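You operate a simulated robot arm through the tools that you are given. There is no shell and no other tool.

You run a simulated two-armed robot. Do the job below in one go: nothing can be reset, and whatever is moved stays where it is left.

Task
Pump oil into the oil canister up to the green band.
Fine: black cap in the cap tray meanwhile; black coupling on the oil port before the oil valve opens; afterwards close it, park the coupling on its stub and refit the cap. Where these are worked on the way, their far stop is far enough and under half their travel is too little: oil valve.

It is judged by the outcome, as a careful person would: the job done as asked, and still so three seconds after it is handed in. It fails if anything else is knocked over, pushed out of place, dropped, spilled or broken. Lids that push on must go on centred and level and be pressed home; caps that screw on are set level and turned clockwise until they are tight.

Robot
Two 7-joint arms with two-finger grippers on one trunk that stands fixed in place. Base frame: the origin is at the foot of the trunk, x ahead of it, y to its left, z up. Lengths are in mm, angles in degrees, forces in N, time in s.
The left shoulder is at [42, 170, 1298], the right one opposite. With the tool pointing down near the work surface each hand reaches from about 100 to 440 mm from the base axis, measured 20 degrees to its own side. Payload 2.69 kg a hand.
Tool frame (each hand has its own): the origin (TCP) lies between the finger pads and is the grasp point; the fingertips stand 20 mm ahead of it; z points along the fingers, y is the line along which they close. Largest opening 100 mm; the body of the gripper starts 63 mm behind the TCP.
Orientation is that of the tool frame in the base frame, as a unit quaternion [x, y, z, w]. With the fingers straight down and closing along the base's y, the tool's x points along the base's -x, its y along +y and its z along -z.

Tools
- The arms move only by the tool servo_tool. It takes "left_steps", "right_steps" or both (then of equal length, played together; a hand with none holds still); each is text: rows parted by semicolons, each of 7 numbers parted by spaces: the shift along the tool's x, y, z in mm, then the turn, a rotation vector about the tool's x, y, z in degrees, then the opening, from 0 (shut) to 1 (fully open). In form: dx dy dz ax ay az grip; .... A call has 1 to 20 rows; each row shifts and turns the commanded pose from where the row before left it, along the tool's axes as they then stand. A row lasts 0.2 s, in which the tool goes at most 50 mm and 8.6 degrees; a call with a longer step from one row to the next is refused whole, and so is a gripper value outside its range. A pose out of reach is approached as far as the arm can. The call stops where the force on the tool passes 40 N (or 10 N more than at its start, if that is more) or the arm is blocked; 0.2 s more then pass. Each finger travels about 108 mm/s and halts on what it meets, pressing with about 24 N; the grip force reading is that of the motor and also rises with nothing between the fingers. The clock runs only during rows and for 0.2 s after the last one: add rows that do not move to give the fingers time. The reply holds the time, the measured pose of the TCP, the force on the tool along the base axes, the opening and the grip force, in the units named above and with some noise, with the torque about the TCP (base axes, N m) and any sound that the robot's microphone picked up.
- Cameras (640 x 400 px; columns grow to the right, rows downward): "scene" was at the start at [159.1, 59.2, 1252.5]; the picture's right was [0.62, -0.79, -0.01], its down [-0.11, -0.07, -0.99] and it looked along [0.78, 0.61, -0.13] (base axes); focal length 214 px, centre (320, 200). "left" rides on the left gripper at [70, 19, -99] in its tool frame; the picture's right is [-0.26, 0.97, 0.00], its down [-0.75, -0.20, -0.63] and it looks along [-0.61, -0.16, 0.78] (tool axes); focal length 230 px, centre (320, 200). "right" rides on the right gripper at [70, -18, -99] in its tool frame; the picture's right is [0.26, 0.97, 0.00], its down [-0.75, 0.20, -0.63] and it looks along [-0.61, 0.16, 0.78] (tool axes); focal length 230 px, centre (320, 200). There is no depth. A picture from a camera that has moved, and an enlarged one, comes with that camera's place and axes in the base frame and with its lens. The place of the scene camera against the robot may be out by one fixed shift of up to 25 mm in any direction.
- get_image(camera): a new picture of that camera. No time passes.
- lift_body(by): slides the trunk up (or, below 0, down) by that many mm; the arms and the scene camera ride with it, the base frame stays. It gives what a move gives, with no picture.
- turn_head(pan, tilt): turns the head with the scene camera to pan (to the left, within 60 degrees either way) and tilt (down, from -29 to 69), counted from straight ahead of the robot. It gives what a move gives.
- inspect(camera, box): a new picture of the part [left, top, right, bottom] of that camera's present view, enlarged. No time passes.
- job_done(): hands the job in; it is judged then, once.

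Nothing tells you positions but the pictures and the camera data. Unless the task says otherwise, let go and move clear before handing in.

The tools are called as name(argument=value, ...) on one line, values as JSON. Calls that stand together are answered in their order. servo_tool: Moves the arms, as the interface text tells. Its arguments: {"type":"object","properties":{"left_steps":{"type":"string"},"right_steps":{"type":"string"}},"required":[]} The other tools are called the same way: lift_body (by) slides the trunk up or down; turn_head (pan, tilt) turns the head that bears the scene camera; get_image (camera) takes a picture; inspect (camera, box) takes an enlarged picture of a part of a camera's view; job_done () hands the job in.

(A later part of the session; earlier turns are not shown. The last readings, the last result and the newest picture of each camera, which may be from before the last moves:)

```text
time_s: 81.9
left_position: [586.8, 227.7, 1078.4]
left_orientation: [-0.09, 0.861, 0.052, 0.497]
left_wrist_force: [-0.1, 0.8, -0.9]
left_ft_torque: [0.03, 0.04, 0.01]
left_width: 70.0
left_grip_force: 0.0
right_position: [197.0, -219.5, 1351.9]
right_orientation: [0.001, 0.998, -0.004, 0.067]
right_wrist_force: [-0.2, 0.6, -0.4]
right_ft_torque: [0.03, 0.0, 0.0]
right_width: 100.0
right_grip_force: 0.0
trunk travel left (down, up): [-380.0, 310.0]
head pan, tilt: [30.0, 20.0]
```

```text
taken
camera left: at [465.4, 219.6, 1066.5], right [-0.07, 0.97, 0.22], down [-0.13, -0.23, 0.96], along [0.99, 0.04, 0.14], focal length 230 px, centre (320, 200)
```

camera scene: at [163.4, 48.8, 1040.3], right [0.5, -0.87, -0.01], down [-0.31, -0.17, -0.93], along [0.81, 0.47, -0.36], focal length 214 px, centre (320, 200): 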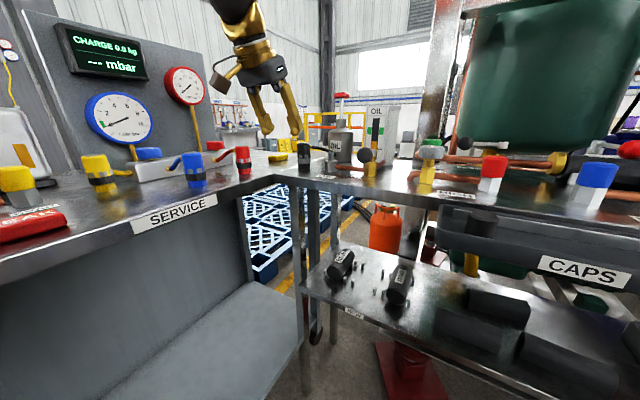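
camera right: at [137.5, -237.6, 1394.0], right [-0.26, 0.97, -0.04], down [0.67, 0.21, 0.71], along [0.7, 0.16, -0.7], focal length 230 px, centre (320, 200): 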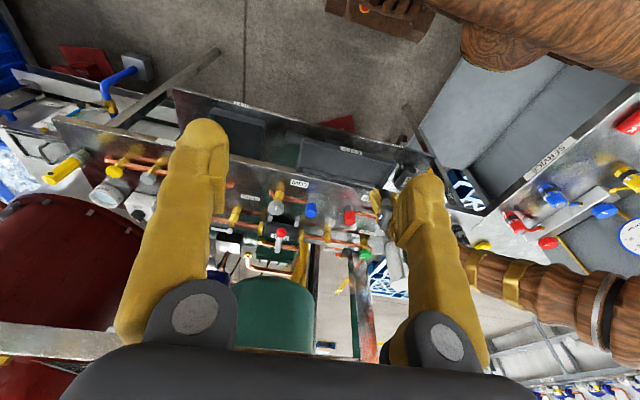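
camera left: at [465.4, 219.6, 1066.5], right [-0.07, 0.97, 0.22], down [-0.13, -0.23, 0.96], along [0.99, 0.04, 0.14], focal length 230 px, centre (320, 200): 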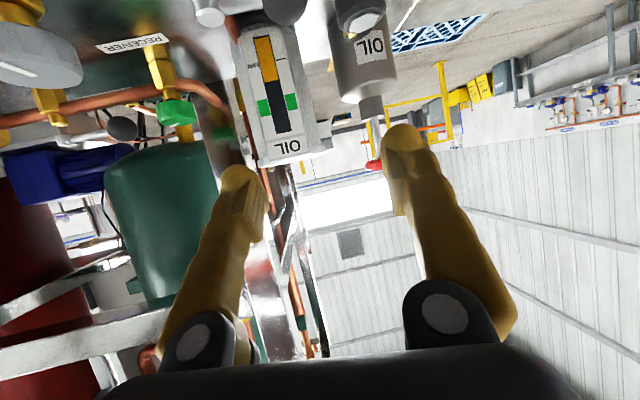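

The hand is tilted; the pump knob is ahead. Moving to a standoff above and behind the knob.

servo_tool(left_steps="-21.5 11.5 20.6 0 0 0 0.7;-21.5 11.5 20.6 0 0 0 0.7;-21.5 11.5 20.6 0 0 0 0.7;-21.5 11.5 20.6 0 0 0 0.7;-21.5 11.5 20.6 0 0 0 0.7;0 0 0 0 0 0 0.7")

get_image(camera="left")

get_image(camera="scene")

```text
time_s: 83.3
left_position: [716.8, 314.5, 1120.4]
left_orientation: [-0.088, 0.862, 0.052, 0.497]
left_wrist_force: [0.6, 0.5, 0.4]
left_ft_torque: [0.01, 0.04, 0.01]
left_width: 69.9
left_grip_force: 0.0
right_position: [196.4, -220.5, 1352.3]
right_orientation: [-0.001, 0.998, -0.004, 0.067]
right_wrist_force: [-0.3, 0.2, -0.8]
right_ft_torque: [-0.03, -0.05, 0.01]
right_width: 100.2
right_grip_force: 0.1
trunk travel left (down, up): [-380.0, 310.0]
head pan, tilt: [30.0, 20.0]
```

```text
taken
camera left: at [593.9, 305.9, 1109.1], right [-0.07, 0.97, 0.22], down [-0.13, -0.23, 0.96], along [0.99, 0.04, 0.14], focal length 230 px, centre (320, 200)
```

left: 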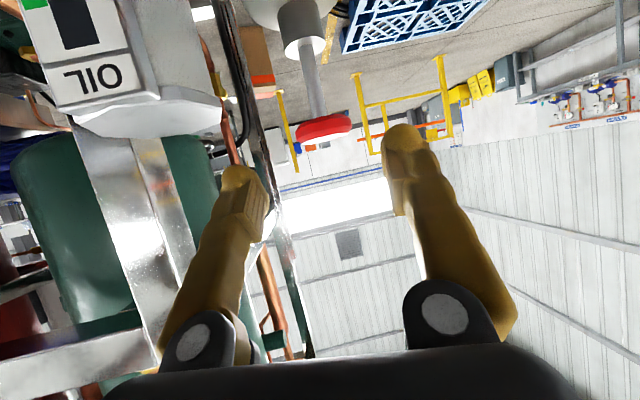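

```text
taken
camera scene: at [163.8, 48.6, 1085.4], right [0.5, -0.87, -0.01], down [-0.31, -0.17, -0.93], along [0.81, 0.47, -0.36], focal length 214 px, centre (320, 200)
```

scene: 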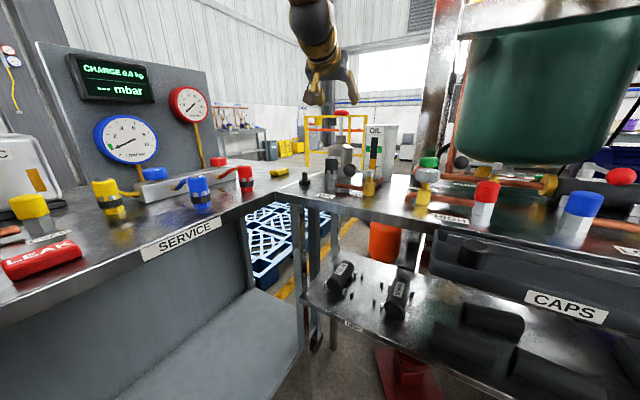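

Knob centre confirmed at about [784, 330, 1080]. Advancing along the finger direction so the fingers straddle it.

servo_tool(left_steps="-0.2 0.3 20 0 0 0 0.7;-0.2 0.3 20 0 0 0 0.7;0 0 10 0 0 0 0.7;0 0 0 0 0 0 0.7")

get_image(camera="left")

```text
time_s: 84.3
left_position: [760.1, 322.3, 1094.8]
left_orientation: [-0.089, 0.861, 0.053, 0.497]
left_wrist_force: [-0.7, 0.5, -0.1]
left_ft_torque: [0.03, -0.03, 0.01]
left_width: 69.8
left_grip_force: 0.0
right_position: [197.3, -219.6, 1352.8]
right_orientation: [0.001, 0.998, -0.005, 0.067]
right_wrist_force: [-0.6, -0.2, -0.5]
right_ft_torque: [-0.02, 0.0, -0.01]
right_width: 100.1
right_grip_force: 0.0
trunk travel left (down, up): [-380.0, 310.0]
head pan, tilt: [30.0, 20.0]
```

```text
taken
camera left: at [638.3, 315.3, 1083.4], right [-0.07, 0.97, 0.22], down [-0.13, -0.23, 0.96], along [0.99, 0.04, 0.14], focal length 230 px, centre (320, 200)
```

left: 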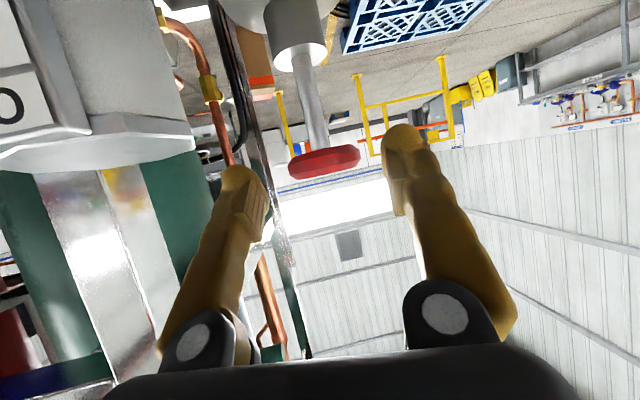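

Good so far. Advancing the last 20 mm.

servo_tool(left_steps="0 0.4 10 0 0 0 0.7;0 0.4 10 0 0 0 0.7;0 0 0 0 0 0 0.7")

get_image(camera="left")

```text
time_s: 85.1
left_position: [757.7, 323.6, 1103.0]
left_orientation: [-0.088, 0.856, 0.05, 0.507]
left_wrist_force: [-1.1, -0.2, -0.4]
left_ft_torque: [0.02, -0.04, -0.02]
left_width: 70.0
left_grip_force: 0.0
right_position: [176.5, -220.7, 1350.9]
right_orientation: [0.0, 0.998, -0.004, 0.063]
right_wrist_force: [-1.0, -1.0, 0.5]
right_ft_torque: [-0.02, -0.13, 0.03]
right_width: 100.3
right_grip_force: 0.1
trunk travel left (down, up): [-380.0, 310.0]
head pan, tilt: [30.0, 20.0]
stopped in row 3 (left hand): the arm was blocked; the commanded pose is now the measured one
```

```text
taken
camera left: at [635.6, 317.0, 1088.3], right [-0.07, 0.97, 0.22], down [-0.15, -0.23, 0.96], along [0.99, 0.04, 0.16], focal length 230 px, centre (320, 200)
```

left: 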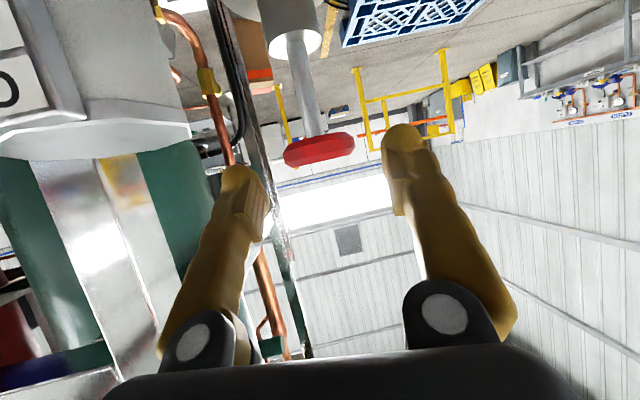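

The arm hit its reach limit with this tilt. A flatter hand needs less reach, so I'll retract, tilt to about 72°, lower the trunk 31 mm and approach again.

servo_tool(left_steps="0 0 -15 0 0 0 0.7;0 0 -15 0 0 0 0.7;0 0 0 0 -5.5 0 0.7;0 0 0 0 -5.5 0 0.7;0 0 0 0 0 0 0.7")

lift_body(by=-31)

get_image(camera="left")

```text
time_s: 86.3
left_position: [735.6, 319.1, 1113.4]
left_orientation: [-0.083, 0.805, 0.059, 0.584]
left_wrist_force: [0.5, -0.4, -0.4]
left_ft_torque: [-0.01, -0.01, -0.02]
left_width: 70.0
left_grip_force: 0.1
right_position: [181.8, -220.3, 1351.0]
right_orientation: [0.0, 0.998, -0.005, 0.062]
right_wrist_force: [0.3, 0.1, 0.6]
right_ft_torque: [0.01, -0.02, -0.02]
right_width: 100.0
right_grip_force: 0.1
trunk travel left (down, up): [-380.0, 310.0]
head pan, tilt: [30.0, 20.0]
```

```text
time_s: 87.0
left_position: [735.6, 319.8, 1082.4]
left_orientation: [-0.083, 0.806, 0.059, 0.584]
left_wrist_force: [0.4, 0.1, 0.2]
left_ft_torque: [0.03, 0.01, -0.05]
left_width: 69.9
left_grip_force: 0.1
right_position: [181.5, -220.0, 1321.1]
right_orientation: [0.0, 0.998, -0.003, 0.062]
right_wrist_force: [-0.2, 0.3, -0.9]
right_ft_torque: [-0.02, 0.0, -0.03]
right_width: 100.2
right_grip_force: 0.1
trunk travel left (down, up): [-349.0, 341.0]
head pan, tilt: [30.0, 20.0]
```

```text
taken
camera left: at [617.6, 313.3, 1045.8], right [-0.12, 0.96, 0.24], down [-0.32, -0.27, 0.91], along [0.94, 0.03, 0.34], focal length 230 px, centre (320, 200)
```

left: 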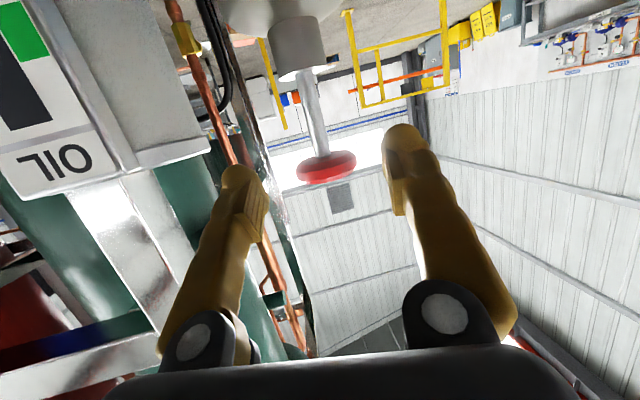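

Knob is straight ahead at z≈1082. Advancing slowly with small steps.

servo_tool(left_steps="-2.5 0 8.7 0 0 0 0.7;-2.5 0 8.7 0 0 0 0.7;-2.5 0 8.7 0 0 0 0.7;-1.2 0 4.4 0 0 0 0.7;0 0 0 0 0 0 0.7")

get_image(camera="left")

inspect(camera="scene", box=[280, 80, 430, 200])

```text
time_s: 88.2
left_position: [766.5, 326.5, 1082.7]
left_orientation: [-0.081, 0.805, 0.058, 0.585]
left_wrist_force: [-0.1, -0.6, 0.8]
left_ft_torque: [0.01, -0.03, -0.02]
left_width: 69.9
left_grip_force: 0.1
right_position: [180.8, -220.3, 1320.0]
right_orientation: [0.001, 0.998, -0.005, 0.062]
right_wrist_force: [-0.1, -0.3, -0.1]
right_ft_torque: [-0.03, 0.04, 0.02]
right_width: 100.0
right_grip_force: 0.0
trunk travel left (down, up): [-349.0, 341.0]
head pan, tilt: [30.0, 20.0]
```

```text
taken
camera left: at [649.0, 320.0, 1045.4], right [-0.12, 0.96, 0.24], down [-0.32, -0.27, 0.91], along [0.94, 0.03, 0.34], focal length 230 px, centre (320, 200)
```

left: 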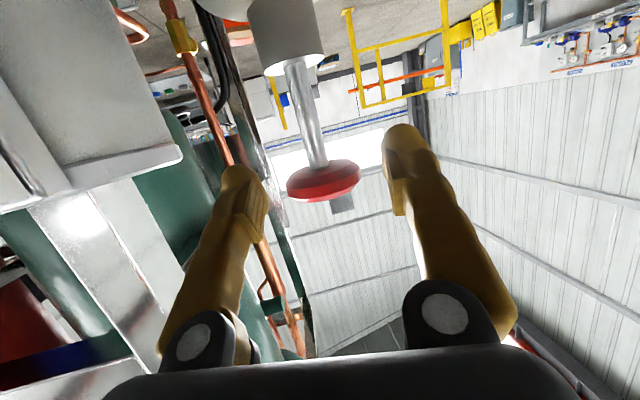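

```text
3.33 times, centred on (355, 140) of scene
camera zoom: at [163.6, 48.9, 1054.3], right [0.5, -0.87, -0.01], down [-0.31, -0.17, -0.93], along [0.81, 0.47, -0.36], focal length 715 px, centre (203, 400)
```

zoom: 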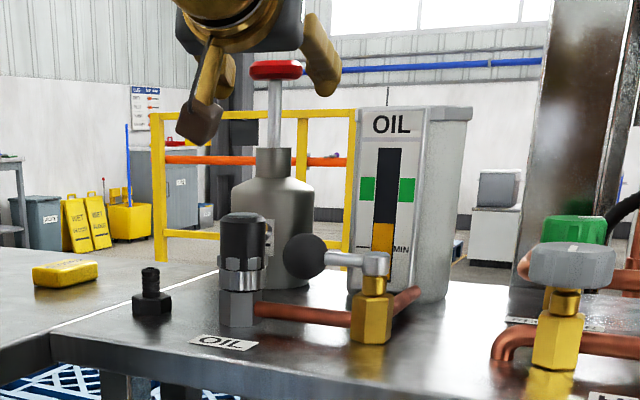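

Fingertips are level with the knob centre. Another 7 mm then close on the knob.

servo_tool(left_steps="-1.1 0.2 3.4 0 0 0 0.7;-1.1 0.2 3.4 0 0 0 0.7;0 0 0 0 0 0 0.55;0 0 0 0 0 0 0.2;0 0 0 0 0 0 0.2;0 0 0 0 0 0 0.2")

get_image(camera="left")

```text
time_s: 89.6
left_position: [774.2, 328.9, 1079.7]
left_orientation: [-0.083, 0.806, 0.059, 0.584]
left_wrist_force: [0.5, 0.6, -1.5]
left_ft_torque: [-0.09, 0.07, 0.22]
left_width: 43.3
left_grip_force: 45.1
right_position: [182.4, -220.7, 1320.2]
right_orientation: [0.001, 0.998, -0.005, 0.062]
right_wrist_force: [0.9, 0.3, 0.3]
right_ft_torque: [0.02, 0.03, -0.01]
right_width: 100.2
right_grip_force: 0.0
trunk travel left (down, up): [-349.0, 341.0]
head pan, tilt: [30.0, 20.0]
```

```text
taken
camera left: at [656.0, 321.7, 1044.4], right [-0.12, 0.96, 0.24], down [-0.32, -0.27, 0.91], along [0.94, 0.03, 0.34], focal length 230 px, centre (320, 200)
```

left: 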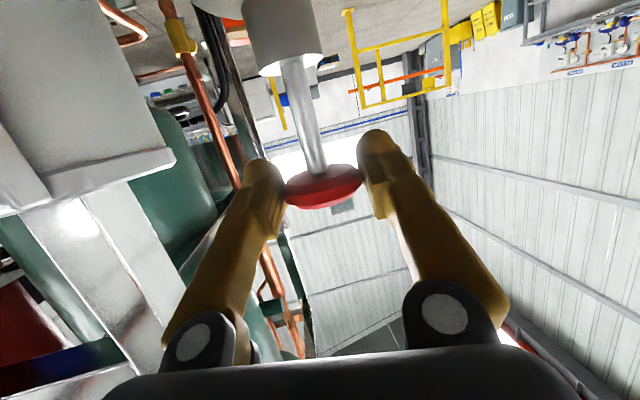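

The knob is gripped (43 mm). Pressing down 15 mm to feel the stroke.

servo_tool(left_steps="4.75 0 1.57 0 0 0 0.2;4.75 0 1.57 0 0 0 0.2;4.75 0 1.57 0 0 0 0.2;0 0 0 0 0 0 0.2")

inspect(camera="scene", box=[280, 80, 430, 200])

```text
time_s: 90.6
left_position: [775.1, 327.3, 1064.7]
left_orientation: [-0.082, 0.805, 0.057, 0.584]
left_wrist_force: [1.3, 1.5, 2.0]
left_ft_torque: [-0.24, -0.05, 0.24]
left_width: 43.3
left_grip_force: 44.8
right_position: [181.8, -219.3, 1320.7]
right_orientation: [0.001, 0.998, -0.004, 0.062]
right_wrist_force: [0.9, 0.4, -0.3]
right_ft_torque: [0.0, 0.0, -0.01]
right_width: 100.0
right_grip_force: 0.2
trunk travel left (down, up): [-349.0, 341.0]
head pan, tilt: [30.0, 20.0]
```

```text
3.33 times, centred on (355, 140) of scene
camera zoom: at [163.6, 49.0, 1054.3], right [0.5, -0.87, -0.01], down [-0.31, -0.17, -0.93], along [0.81, 0.47, -0.36], focal length 715 px, centre (203, 400)
```

zoom: 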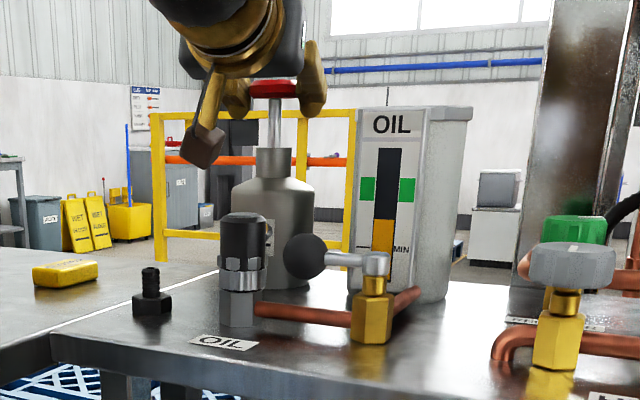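

It goes down easily and the gauge has started to rise slightly. Continuing the stroke another 20 mm.

servo_tool(left_steps="4.75 0 1.57 0 0 0 0.2;4.75 0 1.57 0 0 0 0.2;4.75 0 1.57 0 0 0 0.2;4.75 0 1.57 0 0 0 0.2;0 0 0 0 0 0 0.2")

inspect(camera="scene", box=[340, 110, 400, 180])

get_image(camera="scene")

```text
time_s: 91.8
left_position: [774.1, 329.2, 1046.2]
left_orientation: [-0.082, 0.806, 0.058, 0.584]
left_wrist_force: [-1.4, 3.0, 3.1]
left_ft_torque: [0.06, -0.4, 0.26]
left_width: 42.8
left_grip_force: 44.9
right_position: [180.6, -219.8, 1321.2]
right_orientation: [0.0, 0.998, -0.005, 0.063]
right_wrist_force: [0.6, 0.2, -0.5]
right_ft_torque: [0.0, 0.0, 0.02]
right_width: 100.1
right_grip_force: 0.0
trunk travel left (down, up): [-349.0, 341.0]
head pan, tilt: [30.0, 20.0]
```

```text
5.71 times, centred on (370, 145) of scene
camera zoom: at [163.0, 49.1, 1054.4], right [0.5, -0.87, -0.01], down [-0.31, -0.17, -0.93], along [0.81, 0.47, -0.36], focal length 1226 px, centre (34, 514)
```

zoom: 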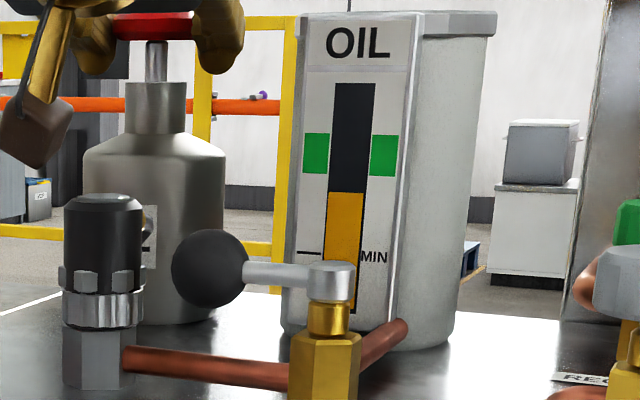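

```text
taken
camera scene: at [163.0, 49.1, 1054.4], right [0.5, -0.87, -0.01], down [-0.31, -0.17, -0.93], along [0.81, 0.47, -0.36], focal length 214 px, centre (320, 200)
```

scene: 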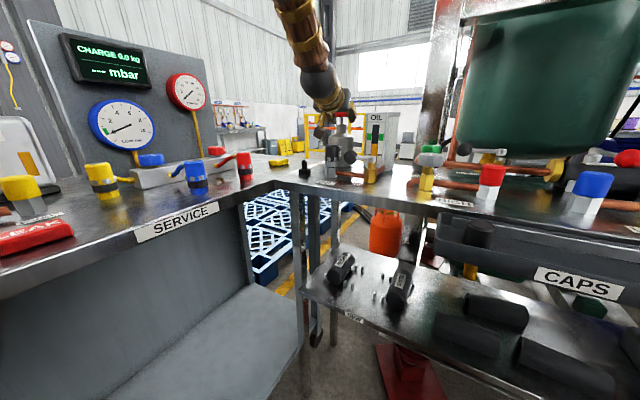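

The level rose visibly: about 16 px of the 54 needed to mid-green per 35 mm stroke. Pulling the knob back up and stroking down again.

servo_tool(left_steps="-6.66 0 -2.19 0 0 0 0.2;-6.66 0 -2.19 0 0 0 0.2;-6.66 0 -2.19 0 0 0 0.2;-6.66 0 -2.19 0 0 0 0.2;-6.66 0 -2.19 0 0 0 0.2;0 0 0 0 0 0 0.2")

inspect(camera="scene", box=[340, 110, 400, 180])

get_image(camera="left")

```text
time_s: 93.2
left_position: [774.7, 328.3, 1080.4]
left_orientation: [-0.083, 0.806, 0.059, 0.584]
left_wrist_force: [-1.3, 7.9, 0.8]
left_ft_torque: [0.02, -0.26, 0.36]
left_width: 43.1
left_grip_force: 44.8
right_position: [182.2, -219.3, 1320.7]
right_orientation: [0.0, 0.998, -0.005, 0.062]
right_wrist_force: [0.2, 0.4, 0.0]
right_ft_torque: [0.03, 0.02, 0.03]
right_width: 100.1
right_grip_force: 0.2
trunk travel left (down, up): [-349.0, 341.0]
head pan, tilt: [30.0, 20.0]
```

```text
5.71 times, centred on (370, 145) of scene
camera zoom: at [163.4, 49.7, 1054.3], right [0.5, -0.87, -0.01], down [-0.31, -0.17, -0.93], along [0.81, 0.47, -0.36], focal length 1226 px, centre (34, 514)
```

zoom: 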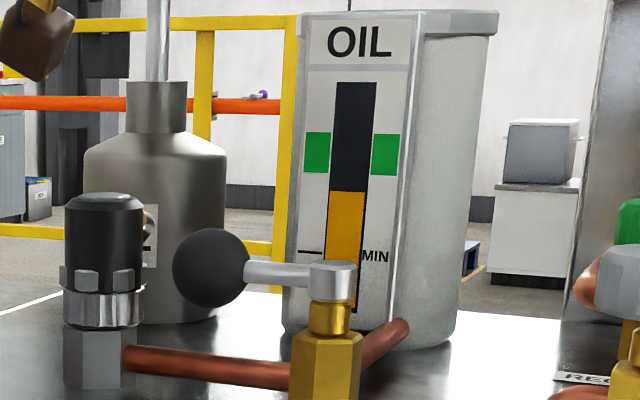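

```text
taken
camera left: at [656.0, 321.6, 1044.3], right [-0.12, 0.96, 0.24], down [-0.32, -0.27, 0.91], along [0.94, 0.03, 0.34], focal length 230 px, centre (320, 200)
```

left: 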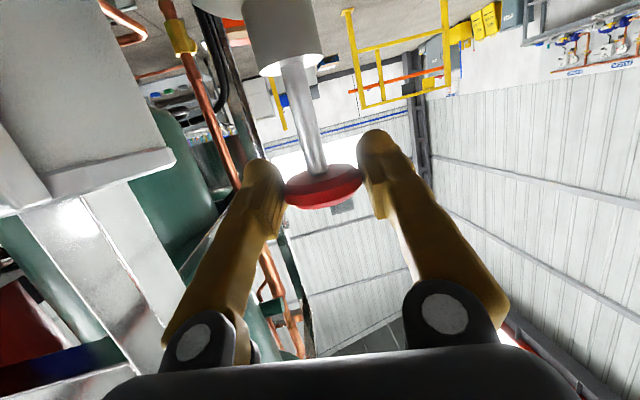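

The knob came up and the level held. Second downstroke.

servo_tool(left_steps="6.66 1 2.19 0 0 0 0.2;6.66 0 2.19 0 0 0 0.2;6.66 0 2.19 0 0 0 0.2;6.66 0 2.19 0 0 0 0.2;6.66 0 2.19 0 0 0 0.2;0 0 0 0 0 0 0.2")

inspect(camera="scene", box=[340, 110, 400, 180])

servo_tool(left_steps="-6.66 0 -2.19 0 0 0 0.2;-6.66 0 -2.19 0 0 0 0.2;-6.66 0 -2.19 0 0 0 0.2;-6.66 0 -2.19 0 0 0 0.2;-6.66 0 -2.19 0 0 0 0.2;0 0 0 0 0 0 0.2")

inspect(camera="scene", box=[340, 110, 400, 180])

```text
time_s: 94.6
left_position: [772.8, 328.0, 1045.3]
left_orientation: [-0.081, 0.805, 0.058, 0.584]
left_wrist_force: [1.6, -0.4, 2.5]
left_ft_torque: [-0.32, 0.15, 0.13]
left_width: 43.4
left_grip_force: 45.3
right_position: [182.2, -221.2, 1320.5]
right_orientation: [0.0, 0.998, -0.004, 0.062]
right_wrist_force: [-0.3, -0.3, -0.3]
right_ft_torque: [0.0, -0.05, -0.01]
right_width: 100.2
right_grip_force: 0.1
trunk travel left (down, up): [-349.0, 341.0]
head pan, tilt: [30.0, 20.0]
```

```text
5.71 times, centred on (370, 145) of scene
camera zoom: at [163.5, 48.8, 1054.4], right [0.5, -0.87, -0.01], down [-0.31, -0.17, -0.93], along [0.81, 0.47, -0.36], focal length 1226 px, centre (34, 514)
```

zoom: 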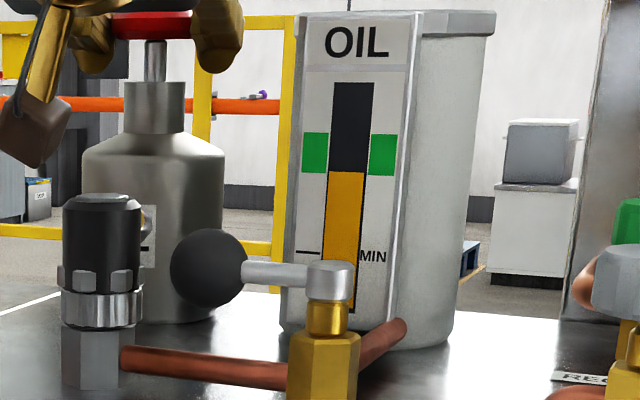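

```text
time_s: 96.0
left_position: [773.9, 326.7, 1080.9]
left_orientation: [-0.082, 0.806, 0.058, 0.584]
left_wrist_force: [-7.6, -3.3, -0.6]
left_ft_torque: [0.01, -0.42, 0.15]
left_width: 43.3
left_grip_force: 45.8
right_position: [179.8, -220.8, 1320.1]
right_orientation: [0.0, 0.998, -0.005, 0.063]
right_wrist_force: [-0.4, -0.6, -0.4]
right_ft_torque: [0.01, -0.02, 0.0]
right_width: 100.4
right_grip_force: 0.0
trunk travel left (down, up): [-349.0, 341.0]
head pan, tilt: [30.0, 20.0]
```

```text
5.71 times, centred on (370, 145) of scene
camera zoom: at [162.5, 48.5, 1054.5], right [0.5, -0.87, -0.01], down [-0.31, -0.17, -0.93], along [0.81, 0.47, -0.35], focal length 1226 px, centre (34, 514)
```

zoom: 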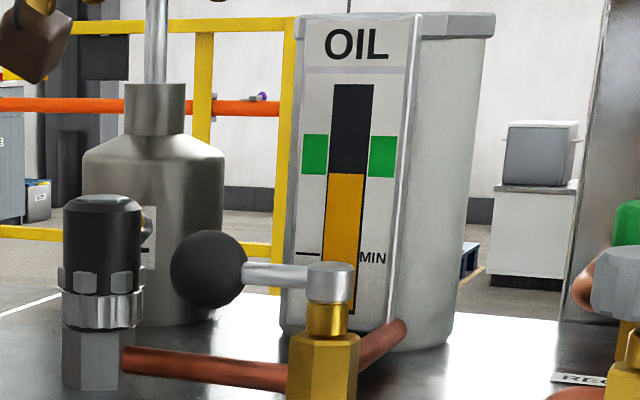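

The level has just entered the bottom of the green band. One more stroke should put it in the middle.

servo_tool(left_steps="6.66 0 2.19 0 0 0 0.2;6.66 0 2.19 0 0 0 0.2;6.66 0 2.19 0 0 0 0.2;6.66 0 2.19 0 0 0 0.2;6.2 0 2 0 0 0 0.2;0 0 0 0 0 0 0.2")

inspect(camera="scene", box=[340, 110, 400, 180])

```text
time_s: 97.4
left_position: [773.8, 327.7, 1046.1]
left_orientation: [-0.082, 0.805, 0.058, 0.585]
left_wrist_force: [-8.1, -0.3, 3.4]
left_ft_torque: [-0.13, -0.13, 0.26]
left_width: 43.5
left_grip_force: 45.0
right_position: [179.9, -220.5, 1320.9]
right_orientation: [0.0, 0.998, -0.005, 0.062]
right_wrist_force: [0.3, -0.3, 0.2]
right_ft_torque: [-0.02, -0.02, 0.04]
right_width: 99.9
right_grip_force: 0.1
trunk travel left (down, up): [-349.0, 341.0]
head pan, tilt: [30.0, 20.0]
```

```text
5.71 times, centred on (370, 145) of scene
camera zoom: at [162.3, 48.7, 1054.6], right [0.5, -0.87, -0.01], down [-0.31, -0.17, -0.93], along [0.81, 0.47, -0.35], focal length 1226 px, centre (34, 514)
```

zoom: 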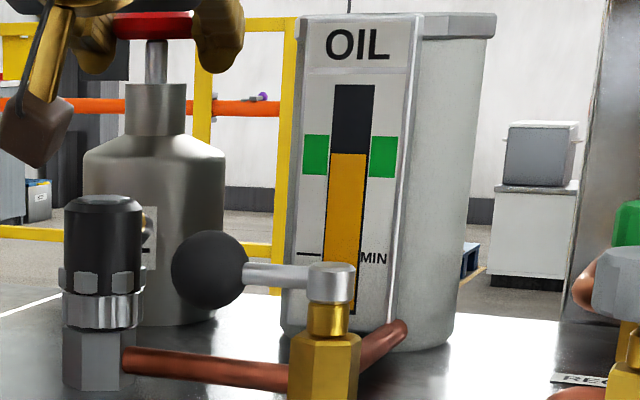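

The level sits mid-green. I'll raise the knob back to its original height, then release it and back out along the fingers.

servo_tool(left_steps="-6.66 0 -2.19 0 0 0 0.2;-6.66 0 -2.19 0 0 0 0.2;-6.66 0 -2.19 0 0 0 0.2;-6.66 0 -2.19 0 0 0 0.2;-6.2 0 -2 0 0 0 0.2;0 0 0 0 0 0 0.2;0 0 0 0 0 0 0.55;0 0 0 0 0 0 0.7;0 0 0 0 0 0 0.7")

inspect(camera="scene", box=[320, 90, 400, 180])

get_image(camera="left")

```text
time_s: 99.4
left_position: [774.9, 327.7, 1080.5]
left_orientation: [-0.081, 0.806, 0.058, 0.584]
left_wrist_force: [0.3, -0.3, -0.6]
left_ft_torque: [0.0, -0.01, 0.0]
left_width: 69.9
left_grip_force: 0.2
right_position: [182.1, -220.1, 1321.8]
right_orientation: [0.0, 0.998, -0.004, 0.062]
right_wrist_force: [-0.6, -0.8, -0.2]
right_ft_torque: [-0.01, -0.04, 0.04]
right_width: 100.1
right_grip_force: 0.1
trunk travel left (down, up): [-349.0, 341.0]
head pan, tilt: [30.0, 20.0]
```

```text
4.44 times, centred on (360, 135) of scene
camera zoom: at [163.6, 48.9, 1054.3], right [0.5, -0.87, -0.01], down [-0.31, -0.17, -0.93], along [0.81, 0.47, -0.36], focal length 953 px, centre (142, 489)
```

zoom: 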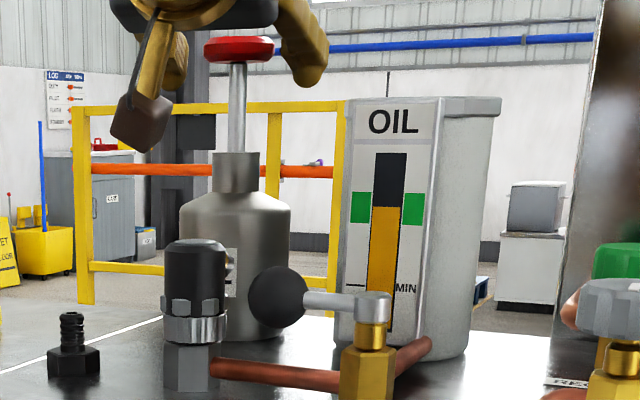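

```text
taken
camera left: at [656.8, 321.6, 1044.1], right [-0.11, 0.96, 0.24], down [-0.32, -0.27, 0.91], along [0.94, 0.03, 0.34], focal length 230 px, centre (320, 200)
```

left: 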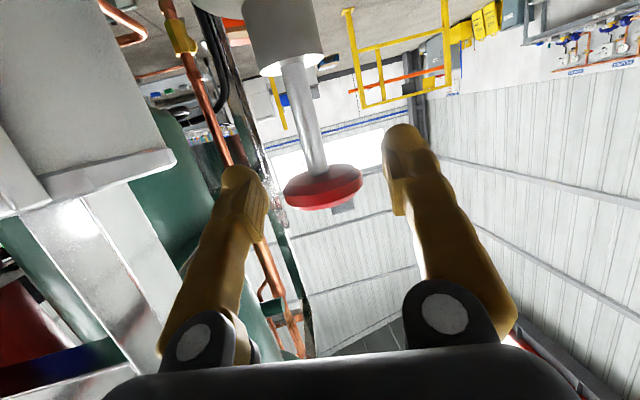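

The knob stays up and the gauge reads mid-green. Backing the hand out, then returning to the 25° tilt to close the valve.

servo_tool(left_steps="0 0 -20 0 0 0 0.7;0 0 -30 0 0 0 0.7;0 0 -30 0 0 0 0.7;0 0 -30 0 0 0 0.7;0 0 -30 0 0 0 0.7;0 0 -30 0 0 0 0.7;0 0 -20 5.7 0 1.9 0.6;0 0 0 5.7 0 1.9 0.4;0 0 0 0 7.75 0 0;0 0 0 0 7.75 0 0;0 0 0 0 7.75 0 0;0 0 0 0 7.75 0 0;0 0 0 0 7.75 0 0;0 0 0 0 7.75 0 0;0 0 0 0 0 0 0")

get_image(camera="left")

```text
time_s: 102.6
left_position: [595.2, 292.7, 1139.8]
left_orientation: [0.002, 0.976, -0.001, 0.219]
left_wrist_force: [0.3, -0.1, 0.9]
left_ft_torque: [-0.01, 0.01, 0.03]
left_width: 0.0
left_grip_force: 23.6
right_position: [180.6, -219.6, 1321.0]
right_orientation: [0.0, 0.998, -0.004, 0.061]
right_wrist_force: [-0.4, -0.4, -0.1]
right_ft_torque: [0.0, -0.03, -0.01]
right_width: 99.8
right_grip_force: 0.1
trunk travel left (down, up): [-349.0, 341.0]
head pan, tilt: [30.0, 20.0]
```

```text
taken
camera left: at [489.6, 311.6, 1198.8], right [0.24, 0.96, 0.11], down [0.41, -0.2, 0.89], along [0.88, -0.17, -0.44], focal length 230 px, centre (320, 200)
```

left: 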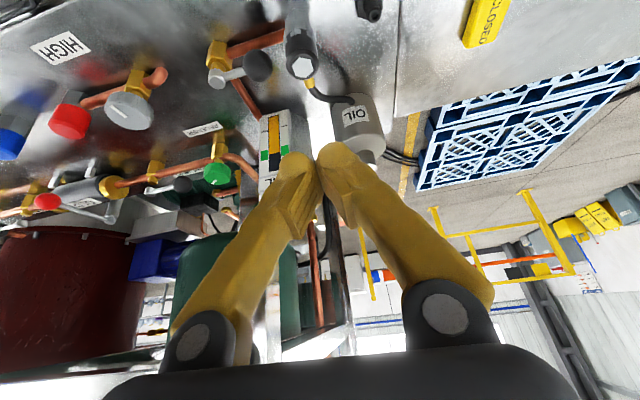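

Now I'll descend, pass over the lever ball, and come down behind it (x≈668) to pull the lever back closed.

servo_tool(left_steps="12.6 -16 29.4 0 0 0 0;12.6 -16 29.4 0 0 0 0;12.6 -16 29.4 0 0 0 0;12.6 -15 29.4 0 0 0 0;-20.5 0 9.6 0 0 0 0;-20.5 0 9.6 0 0 0 0;-20.5 0 9.6 0 0 0 0;0 0 0 0 0 0 0")

get_image(camera="left")

inspect(camera="scene", box=[290, 80, 430, 190])

```text
time_s: 104.4
left_position: [668.8, 230.1, 1011.6]
left_orientation: [0.002, 0.975, -0.001, 0.22]
left_wrist_force: [-0.4, -0.5, 0.2]
left_ft_torque: [-0.01, 0.0, 0.0]
left_width: 0.0
left_grip_force: 23.8
right_position: [181.5, -220.0, 1319.7]
right_orientation: [0.0, 0.998, -0.004, 0.062]
right_wrist_force: [-0.4, -0.2, 0.7]
right_ft_torque: [0.0, -0.02, 0.0]
right_width: 99.9
right_grip_force: 0.1
trunk travel left (down, up): [-349.0, 341.0]
head pan, tilt: [30.0, 20.0]
```

```text
taken
camera left: at [563.8, 247.5, 1071.1], right [0.24, 0.96, 0.11], down [0.41, -0.2, 0.89], along [0.88, -0.17, -0.44], focal length 230 px, centre (320, 200)
```

left: 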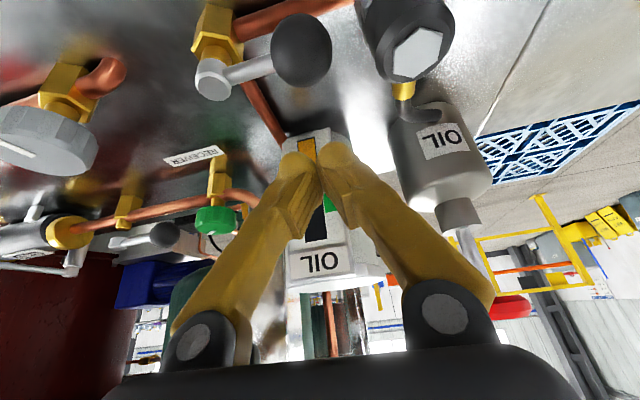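

```text
3.64 times, centred on (360, 135) of scene
camera zoom: at [163.3, 48.8, 1054.4], right [0.5, -0.87, -0.01], down [-0.31, -0.17, -0.93], along [0.81, 0.47, -0.36], focal length 780 px, centre (174, 436)
```

zoom: 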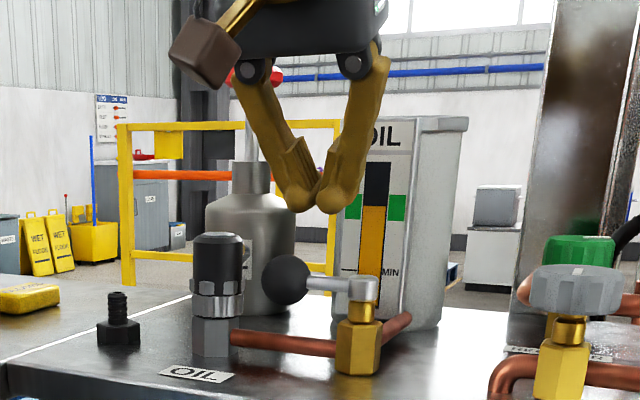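

The ball is at [633, 233], as expected, and the fingers are behind it. Lowering.

servo_tool(left_steps="6.9 0 14.8 0 0 0 0;6.9 0 14.8 0 0 0 0;6.9 0 14.8 0 0 0 0;0 0 0 0 0 0 0")

inspect(camera="scene", box=[290, 80, 430, 190])

```text
time_s: 105.4
left_position: [669.7, 229.8, 963.0]
left_orientation: [0.002, 0.975, 0.0, 0.22]
left_wrist_force: [-0.7, 0.9, 0.0]
left_ft_torque: [-0.01, 0.0, -0.01]
left_width: 0.0
left_grip_force: 24.2
right_position: [180.9, -220.6, 1320.4]
right_orientation: [0.0, 0.998, -0.004, 0.062]
right_wrist_force: [-0.2, 0.7, 0.1]
right_ft_torque: [0.0, 0.01, 0.01]
right_width: 99.9
right_grip_force: 0.1
trunk travel left (down, up): [-349.0, 341.0]
head pan, tilt: [30.0, 20.0]
```

```text
3.64 times, centred on (360, 135) of scene
camera zoom: at [163.5, 48.8, 1054.4], right [0.5, -0.87, -0.01], down [-0.31, -0.17, -0.93], along [0.81, 0.47, -0.36], focal length 780 px, centre (174, 436)
```

zoom: 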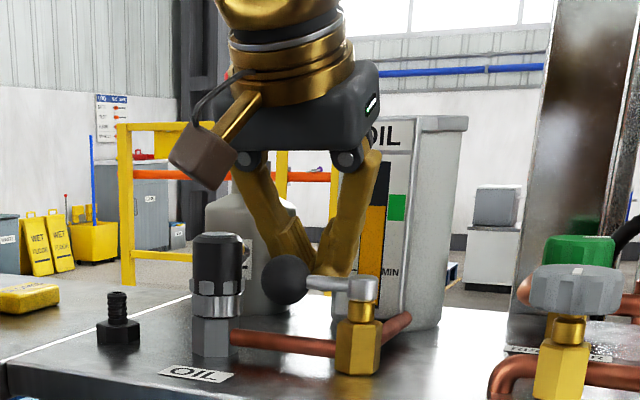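

The fingers are behind the ball. Pulling the lever back toward the closed position.

servo_tool(left_steps="11.4 -0.5 -5.4 0 0 0 0;11.4 -0.5 -5.4 0 0 0 0;11.4 -0.5 -5.4 0 0 0 0;9 0 -4.3 0 0 0 0;9 -1 -4.3 0 0 0 0;0 0 0 0 0 0 0")

inspect(camera="scene", box=[290, 80, 430, 190])

get_image(camera="left")

```text
time_s: 106.8
left_position: [610.6, 228.9, 964.5]
left_orientation: [0.002, 0.975, -0.001, 0.221]
left_wrist_force: [2.2, 0.0, 1.7]
left_ft_torque: [-0.06, -0.03, 0.01]
left_width: 0.0
left_grip_force: 23.2
right_position: [182.0, -221.1, 1319.9]
right_orientation: [0.0, 0.998, -0.004, 0.063]
right_wrist_force: [-0.4, 0.0, 0.3]
right_ft_torque: [-0.02, 0.01, 0.0]
right_width: 100.0
right_grip_force: 0.0
trunk travel left (down, up): [-349.0, 341.0]
head pan, tilt: [30.0, 20.0]
```

```text
3.64 times, centred on (360, 135) of scene
camera zoom: at [163.7, 48.9, 1054.3], right [0.5, -0.87, -0.01], down [-0.31, -0.17, -0.93], along [0.81, 0.47, -0.36], focal length 780 px, centre (174, 436)
```

zoom: 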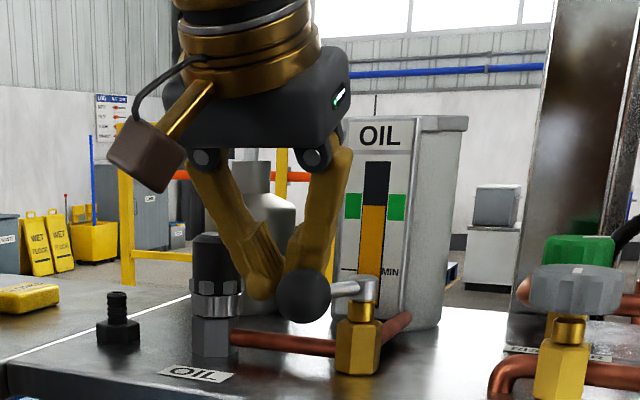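

```text
taken
camera left: at [505.0, 246.3, 1023.9], right [0.24, 0.96, 0.11], down [0.41, -0.2, 0.89], along [0.88, -0.17, -0.44], focal length 230 px, centre (320, 200)
```

left: 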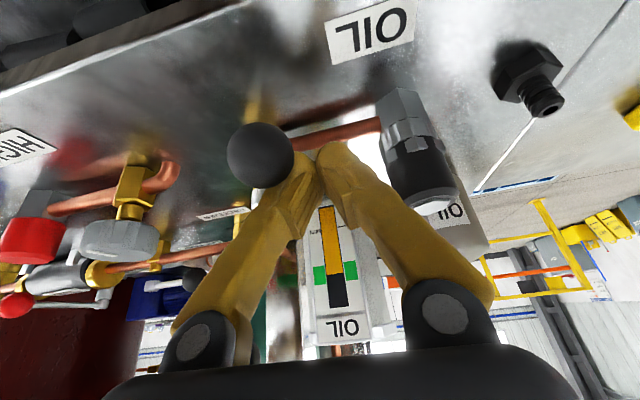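

The lever is about two-thirds back. Finishing the arc toward −y to its closed stop.

servo_tool(left_steps="10.8 -3 -5.1 0 0 0 0;9 -3 -4.3 0 0 0 0;2.7 -4 -1.3 0 0 0 0;0 -3 0 0 0 0 0;0 0 0 0 0 0 0")

inspect(camera="scene", box=[290, 80, 430, 190])

get_image(camera="left")

```text
time_s: 108.0
left_position: [585.9, 217.3, 963.6]
left_orientation: [0.002, 0.975, -0.001, 0.22]
left_wrist_force: [0.2, 9.5, 3.1]
left_ft_torque: [0.03, 0.01, 0.0]
left_width: 0.0
left_grip_force: 24.2
right_position: [181.2, -218.4, 1321.5]
right_orientation: [0.0, 0.998, -0.006, 0.062]
right_wrist_force: [0.2, 0.7, -0.2]
right_ft_torque: [-0.04, -0.01, 0.0]
right_width: 100.1
right_grip_force: 0.1
trunk travel left (down, up): [-349.0, 341.0]
head pan, tilt: [30.0, 20.0]
```

```text
3.64 times, centred on (360, 135) of scene
camera zoom: at [163.4, 49.7, 1054.3], right [0.5, -0.87, -0.01], down [-0.31, -0.17, -0.93], along [0.81, 0.47, -0.36], focal length 780 px, centre (174, 436)
```

zoom: 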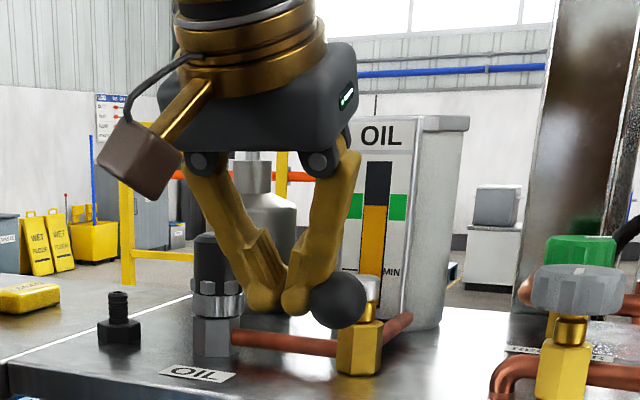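

```text
taken
camera left: at [479.1, 234.7, 1022.5], right [0.24, 0.97, 0.11], down [0.41, -0.2, 0.89], along [0.88, -0.17, -0.44], focal length 230 px, centre (320, 200)
```

left: 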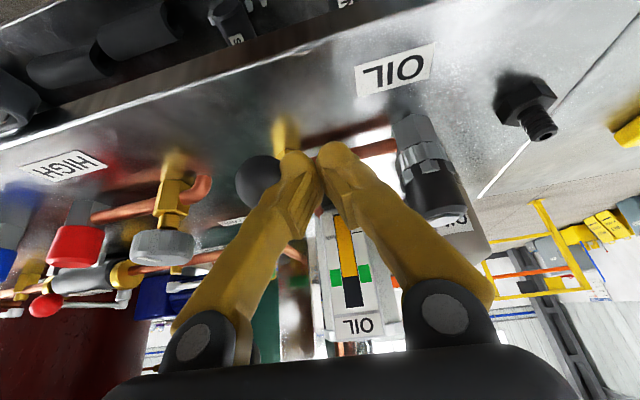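

The lever met its closed stop (9.5 N at the same place as at the start). One more light push to be sure, then I'll back away and go for the coupling.

servo_tool(left_steps="0 -3 0 0 0 0 0;0 0 0 0 0 0 0")

servo_tool(left_steps="0 12 0 0 0 0 0;-10.6 0 -22.7 0 0 0 0;-10.6 0 -22.7 0 0 0 0.3;0 25 0 0 0 0 0.65;0 25 0 0 0 0 0.65;0 5 0 0 0 0 0.65;0 0 0 0 0 0 0.65")

get_image(camera="left")

inspect(camera="scene", box=[290, 80, 430, 190])

```text
time_s: 108.6
left_position: [585.4, 216.7, 962.3]
left_orientation: [0.001, 0.976, -0.001, 0.22]
left_wrist_force: [-1.8, 23.2, 6.2]
left_ft_torque: [0.02, 0.01, -0.09]
left_width: 0.1
left_grip_force: 24.2
right_position: [181.1, -216.4, 1320.4]
right_orientation: [0.0, 0.998, -0.006, 0.062]
right_wrist_force: [-0.2, -0.4, -0.4]
right_ft_torque: [-0.04, 0.01, 0.03]
right_width: 99.9
right_grip_force: 0.0
trunk travel left (down, up): [-349.0, 341.0]
head pan, tilt: [30.0, 20.0]
```

```text
time_s: 110.2
left_position: [586.5, 278.2, 1013.3]
left_orientation: [0.002, 0.976, -0.001, 0.22]
left_wrist_force: [0.5, 0.2, 0.2]
left_ft_torque: [0.01, -0.01, -0.02]
left_width: 65.1
left_grip_force: 0.0
right_position: [180.6, -219.1, 1320.6]
right_orientation: [-0.001, 0.998, -0.003, 0.062]
right_wrist_force: [0.2, -0.6, 0.1]
right_ft_torque: [0.02, 0.0, 0.0]
right_width: 99.9
right_grip_force: 0.0
trunk travel left (down, up): [-349.0, 341.0]
head pan, tilt: [30.0, 20.0]
```

```text
taken
camera left: at [480.8, 296.6, 1072.2], right [0.24, 0.96, 0.11], down [0.41, -0.2, 0.89], along [0.88, -0.17, -0.44], focal length 230 px, centre (320, 200)
```

left: 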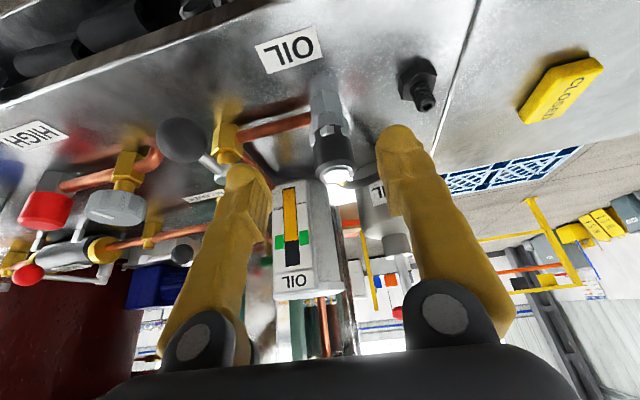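

```text
3.64 times, centred on (360, 135) of scene
camera zoom: at [163.6, 48.9, 1054.3], right [0.5, -0.87, -0.01], down [-0.31, -0.17, -0.93], along [0.81, 0.47, -0.36], focal length 780 px, centre (174, 436)
```

zoom: 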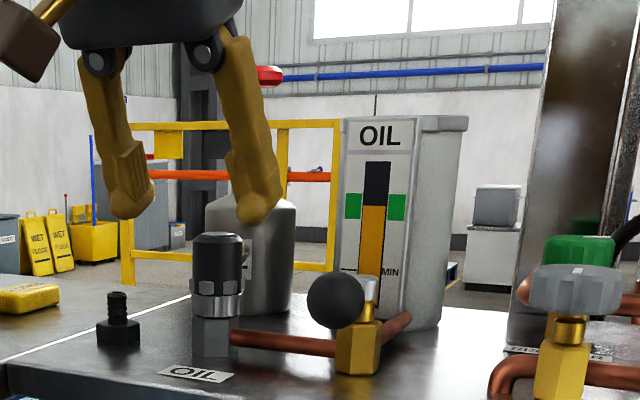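

Valve closed, level mid-green. Now I'll take the coupling off the port: centre over it and lower.

servo_tool(left_steps="-14.7 2.2 6.9 0 0 0 0.65;-14.7 2.2 6.9 0 0 0 0.65;-14.7 2.1 6.9 0 0 0 0.65;5.8 0 12.4 0 0 0 0.65;5.8 0 12.4 0 0 0 0.65;5.8 0 12.4 0 0 0 0.65;0 0 0 0 0 0 0.65")

get_image(camera="left")

inspect(camera="scene", box=[270, 80, 370, 190])

```text
time_s: 111.8
left_position: [635.9, 285.0, 971.8]
left_orientation: [0.002, 0.976, -0.001, 0.219]
left_wrist_force: [0.2, -0.4, 0.3]
left_ft_torque: [-0.03, -0.01, 0.01]
left_width: 65.2
left_grip_force: 0.1
right_position: [181.1, -219.9, 1320.2]
right_orientation: [0.0, 0.998, -0.005, 0.062]
right_wrist_force: [0.5, 0.2, 0.8]
right_ft_torque: [-0.01, 0.02, -0.03]
right_width: 99.9
right_grip_force: 0.0
trunk travel left (down, up): [-349.0, 341.0]
head pan, tilt: [30.0, 20.0]
```

```text
taken
camera left: at [529.9, 303.2, 1030.9], right [0.24, 0.96, 0.11], down [0.41, -0.2, 0.89], along [0.88, -0.17, -0.44], focal length 230 px, centre (320, 200)
```

left: 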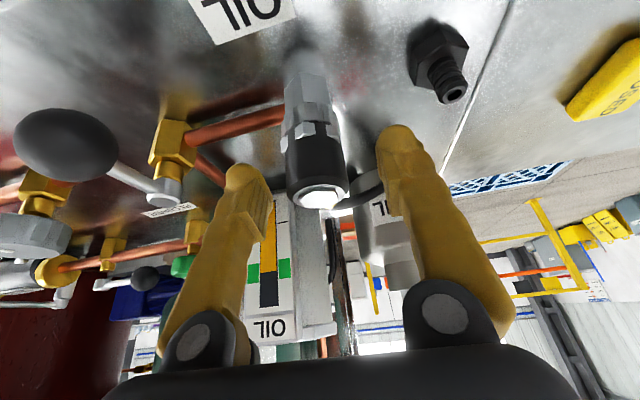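

```text
3.64 times, centred on (320, 135) of scene
camera zoom: at [163.6, 48.9, 1054.3], right [0.5, -0.87, -0.01], down [-0.31, -0.17, -0.93], along [0.81, 0.47, -0.36], focal length 780 px, centre (320, 436)
```

zoom: 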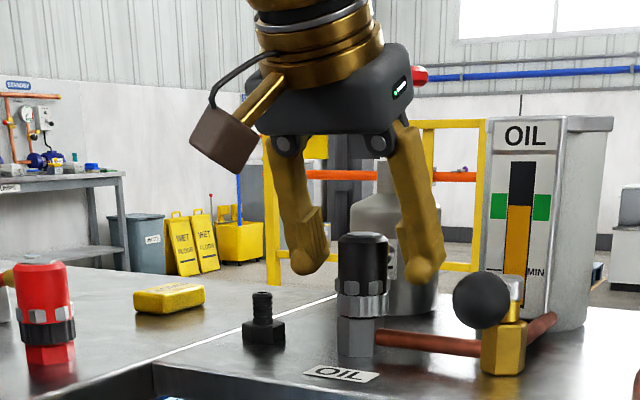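

Centred on the coupling (top at z≈976). Closing and pulling it straight up off the port.

servo_tool(left_steps="0 -0.5 0 0 0 0 0.5;0 0 0 0 0 0 0;0 0 0 0 0 0 0;0 0 0 0 0 0 0;-0.85 0 -1.8 0 0 0 0;-0.85 0 -1.8 0 0 0 0;-0.85 0 -1.8 0 0 0 0;-0.85 0 -1.8 0 0 0 0;0 0 0 0 0 0 0;0 0 0 0 0 0 0")

inspect(camera="left", box=[200, 60, 440, 260])

```text
time_s: 114.0
left_position: [637.2, 283.5, 981.0]
left_orientation: [0.002, 0.975, -0.002, 0.22]
left_wrist_force: [-0.3, 0.2, 2.5]
left_ft_torque: [-0.01, -0.01, 0.03]
left_width: 31.7
left_grip_force: 24.0
right_position: [181.8, -220.6, 1319.7]
right_orientation: [0.0, 0.998, -0.004, 0.062]
right_wrist_force: [-0.1, 0.4, 0.7]
right_ft_torque: [-0.04, 0.02, 0.0]
right_width: 100.0
right_grip_force: 0.0
trunk travel left (down, up): [-349.0, 341.0]
head pan, tilt: [30.0, 20.0]
```

```text
2.00 times, centred on (320, 160) of left
camera zoom: at [529.6, 302.5, 1039.1], right [0.24, 0.96, 0.11], down [0.41, -0.2, 0.89], along [0.88, -0.17, -0.44], focal length 460 px, centre (320, 280)
```

zoom: 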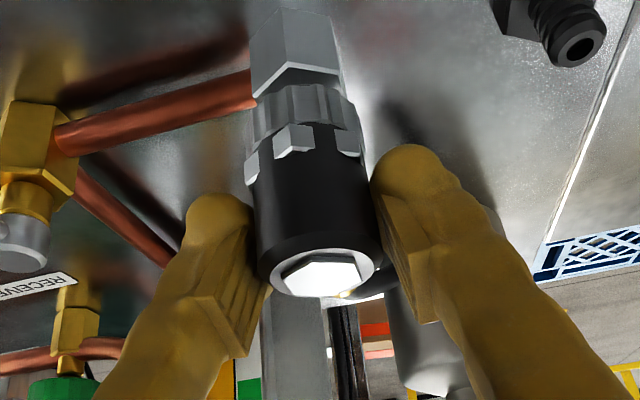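

The coupling released. Lifting it clear and carrying it back over its stub (+79.4 mm in y).

servo_tool(left_steps="-3.85 0 -8.1 0 0 0 0;-3.85 0 -8.1 0 0 0 0;-3.85 0 -8.1 0 0 0 0;-3.85 0 -8.1 0 0 0 0;0 20 0 0 0 0 0;0 20 0 0 0 0 0;0 20 0 0 0 0 0;0 19.4 0 0 0 0 0;0 0 0 0 0 0 0;0 0 0 0 0 0 0")

inspect(camera="left", box=[260, 30, 380, 220])

inspect(camera="scene", box=[270, 100, 330, 180])

```text
time_s: 116.2
left_position: [636.4, 363.8, 1016.4]
left_orientation: [0.003, 0.976, -0.001, 0.22]
left_wrist_force: [-0.7, 0.2, -1.7]
left_ft_torque: [-0.03, 0.01, 0.0]
left_width: 31.5
left_grip_force: 24.1
right_position: [181.7, -219.1, 1321.2]
right_orientation: [0.0, 0.998, -0.004, 0.062]
right_wrist_force: [-0.3, -0.1, 0.8]
right_ft_torque: [0.02, 0.0, -0.02]
right_width: 100.0
right_grip_force: 0.1
trunk travel left (down, up): [-349.0, 341.0]
head pan, tilt: [30.0, 20.0]
```

```text
2.11 times, centred on (320, 125) of left
camera zoom: at [530.0, 381.7, 1075.2], right [0.24, 0.96, 0.11], down [0.41, -0.2, 0.89], along [0.88, -0.17, -0.44], focal length 484 px, centre (320, 358)
```

zoom: 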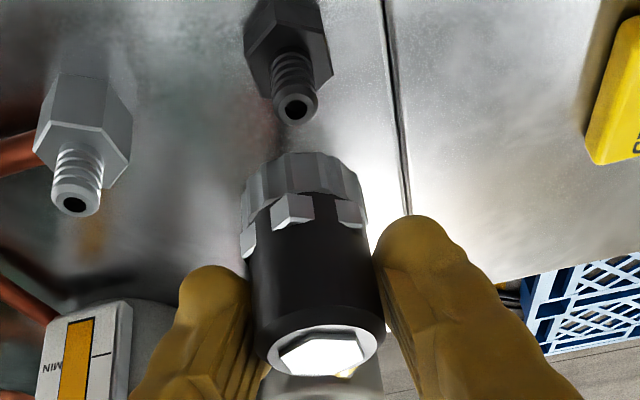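

```text
5.00 times, centred on (300, 140) of scene
camera zoom: at [163.7, 49.1, 1054.3], right [0.5, -0.87, -0.01], down [-0.31, -0.17, -0.93], along [0.81, 0.47, -0.36], focal length 1072 px, centre (420, 500)
```

zoom: 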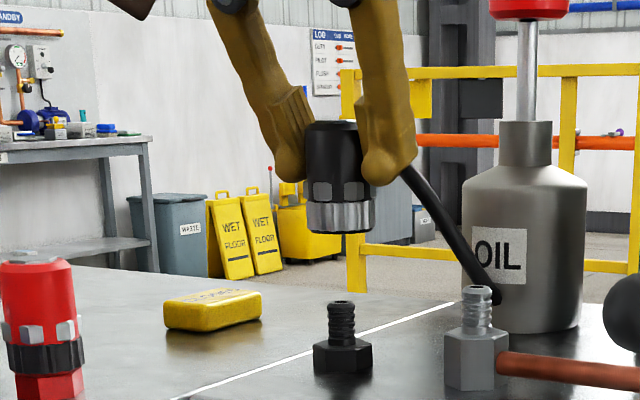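

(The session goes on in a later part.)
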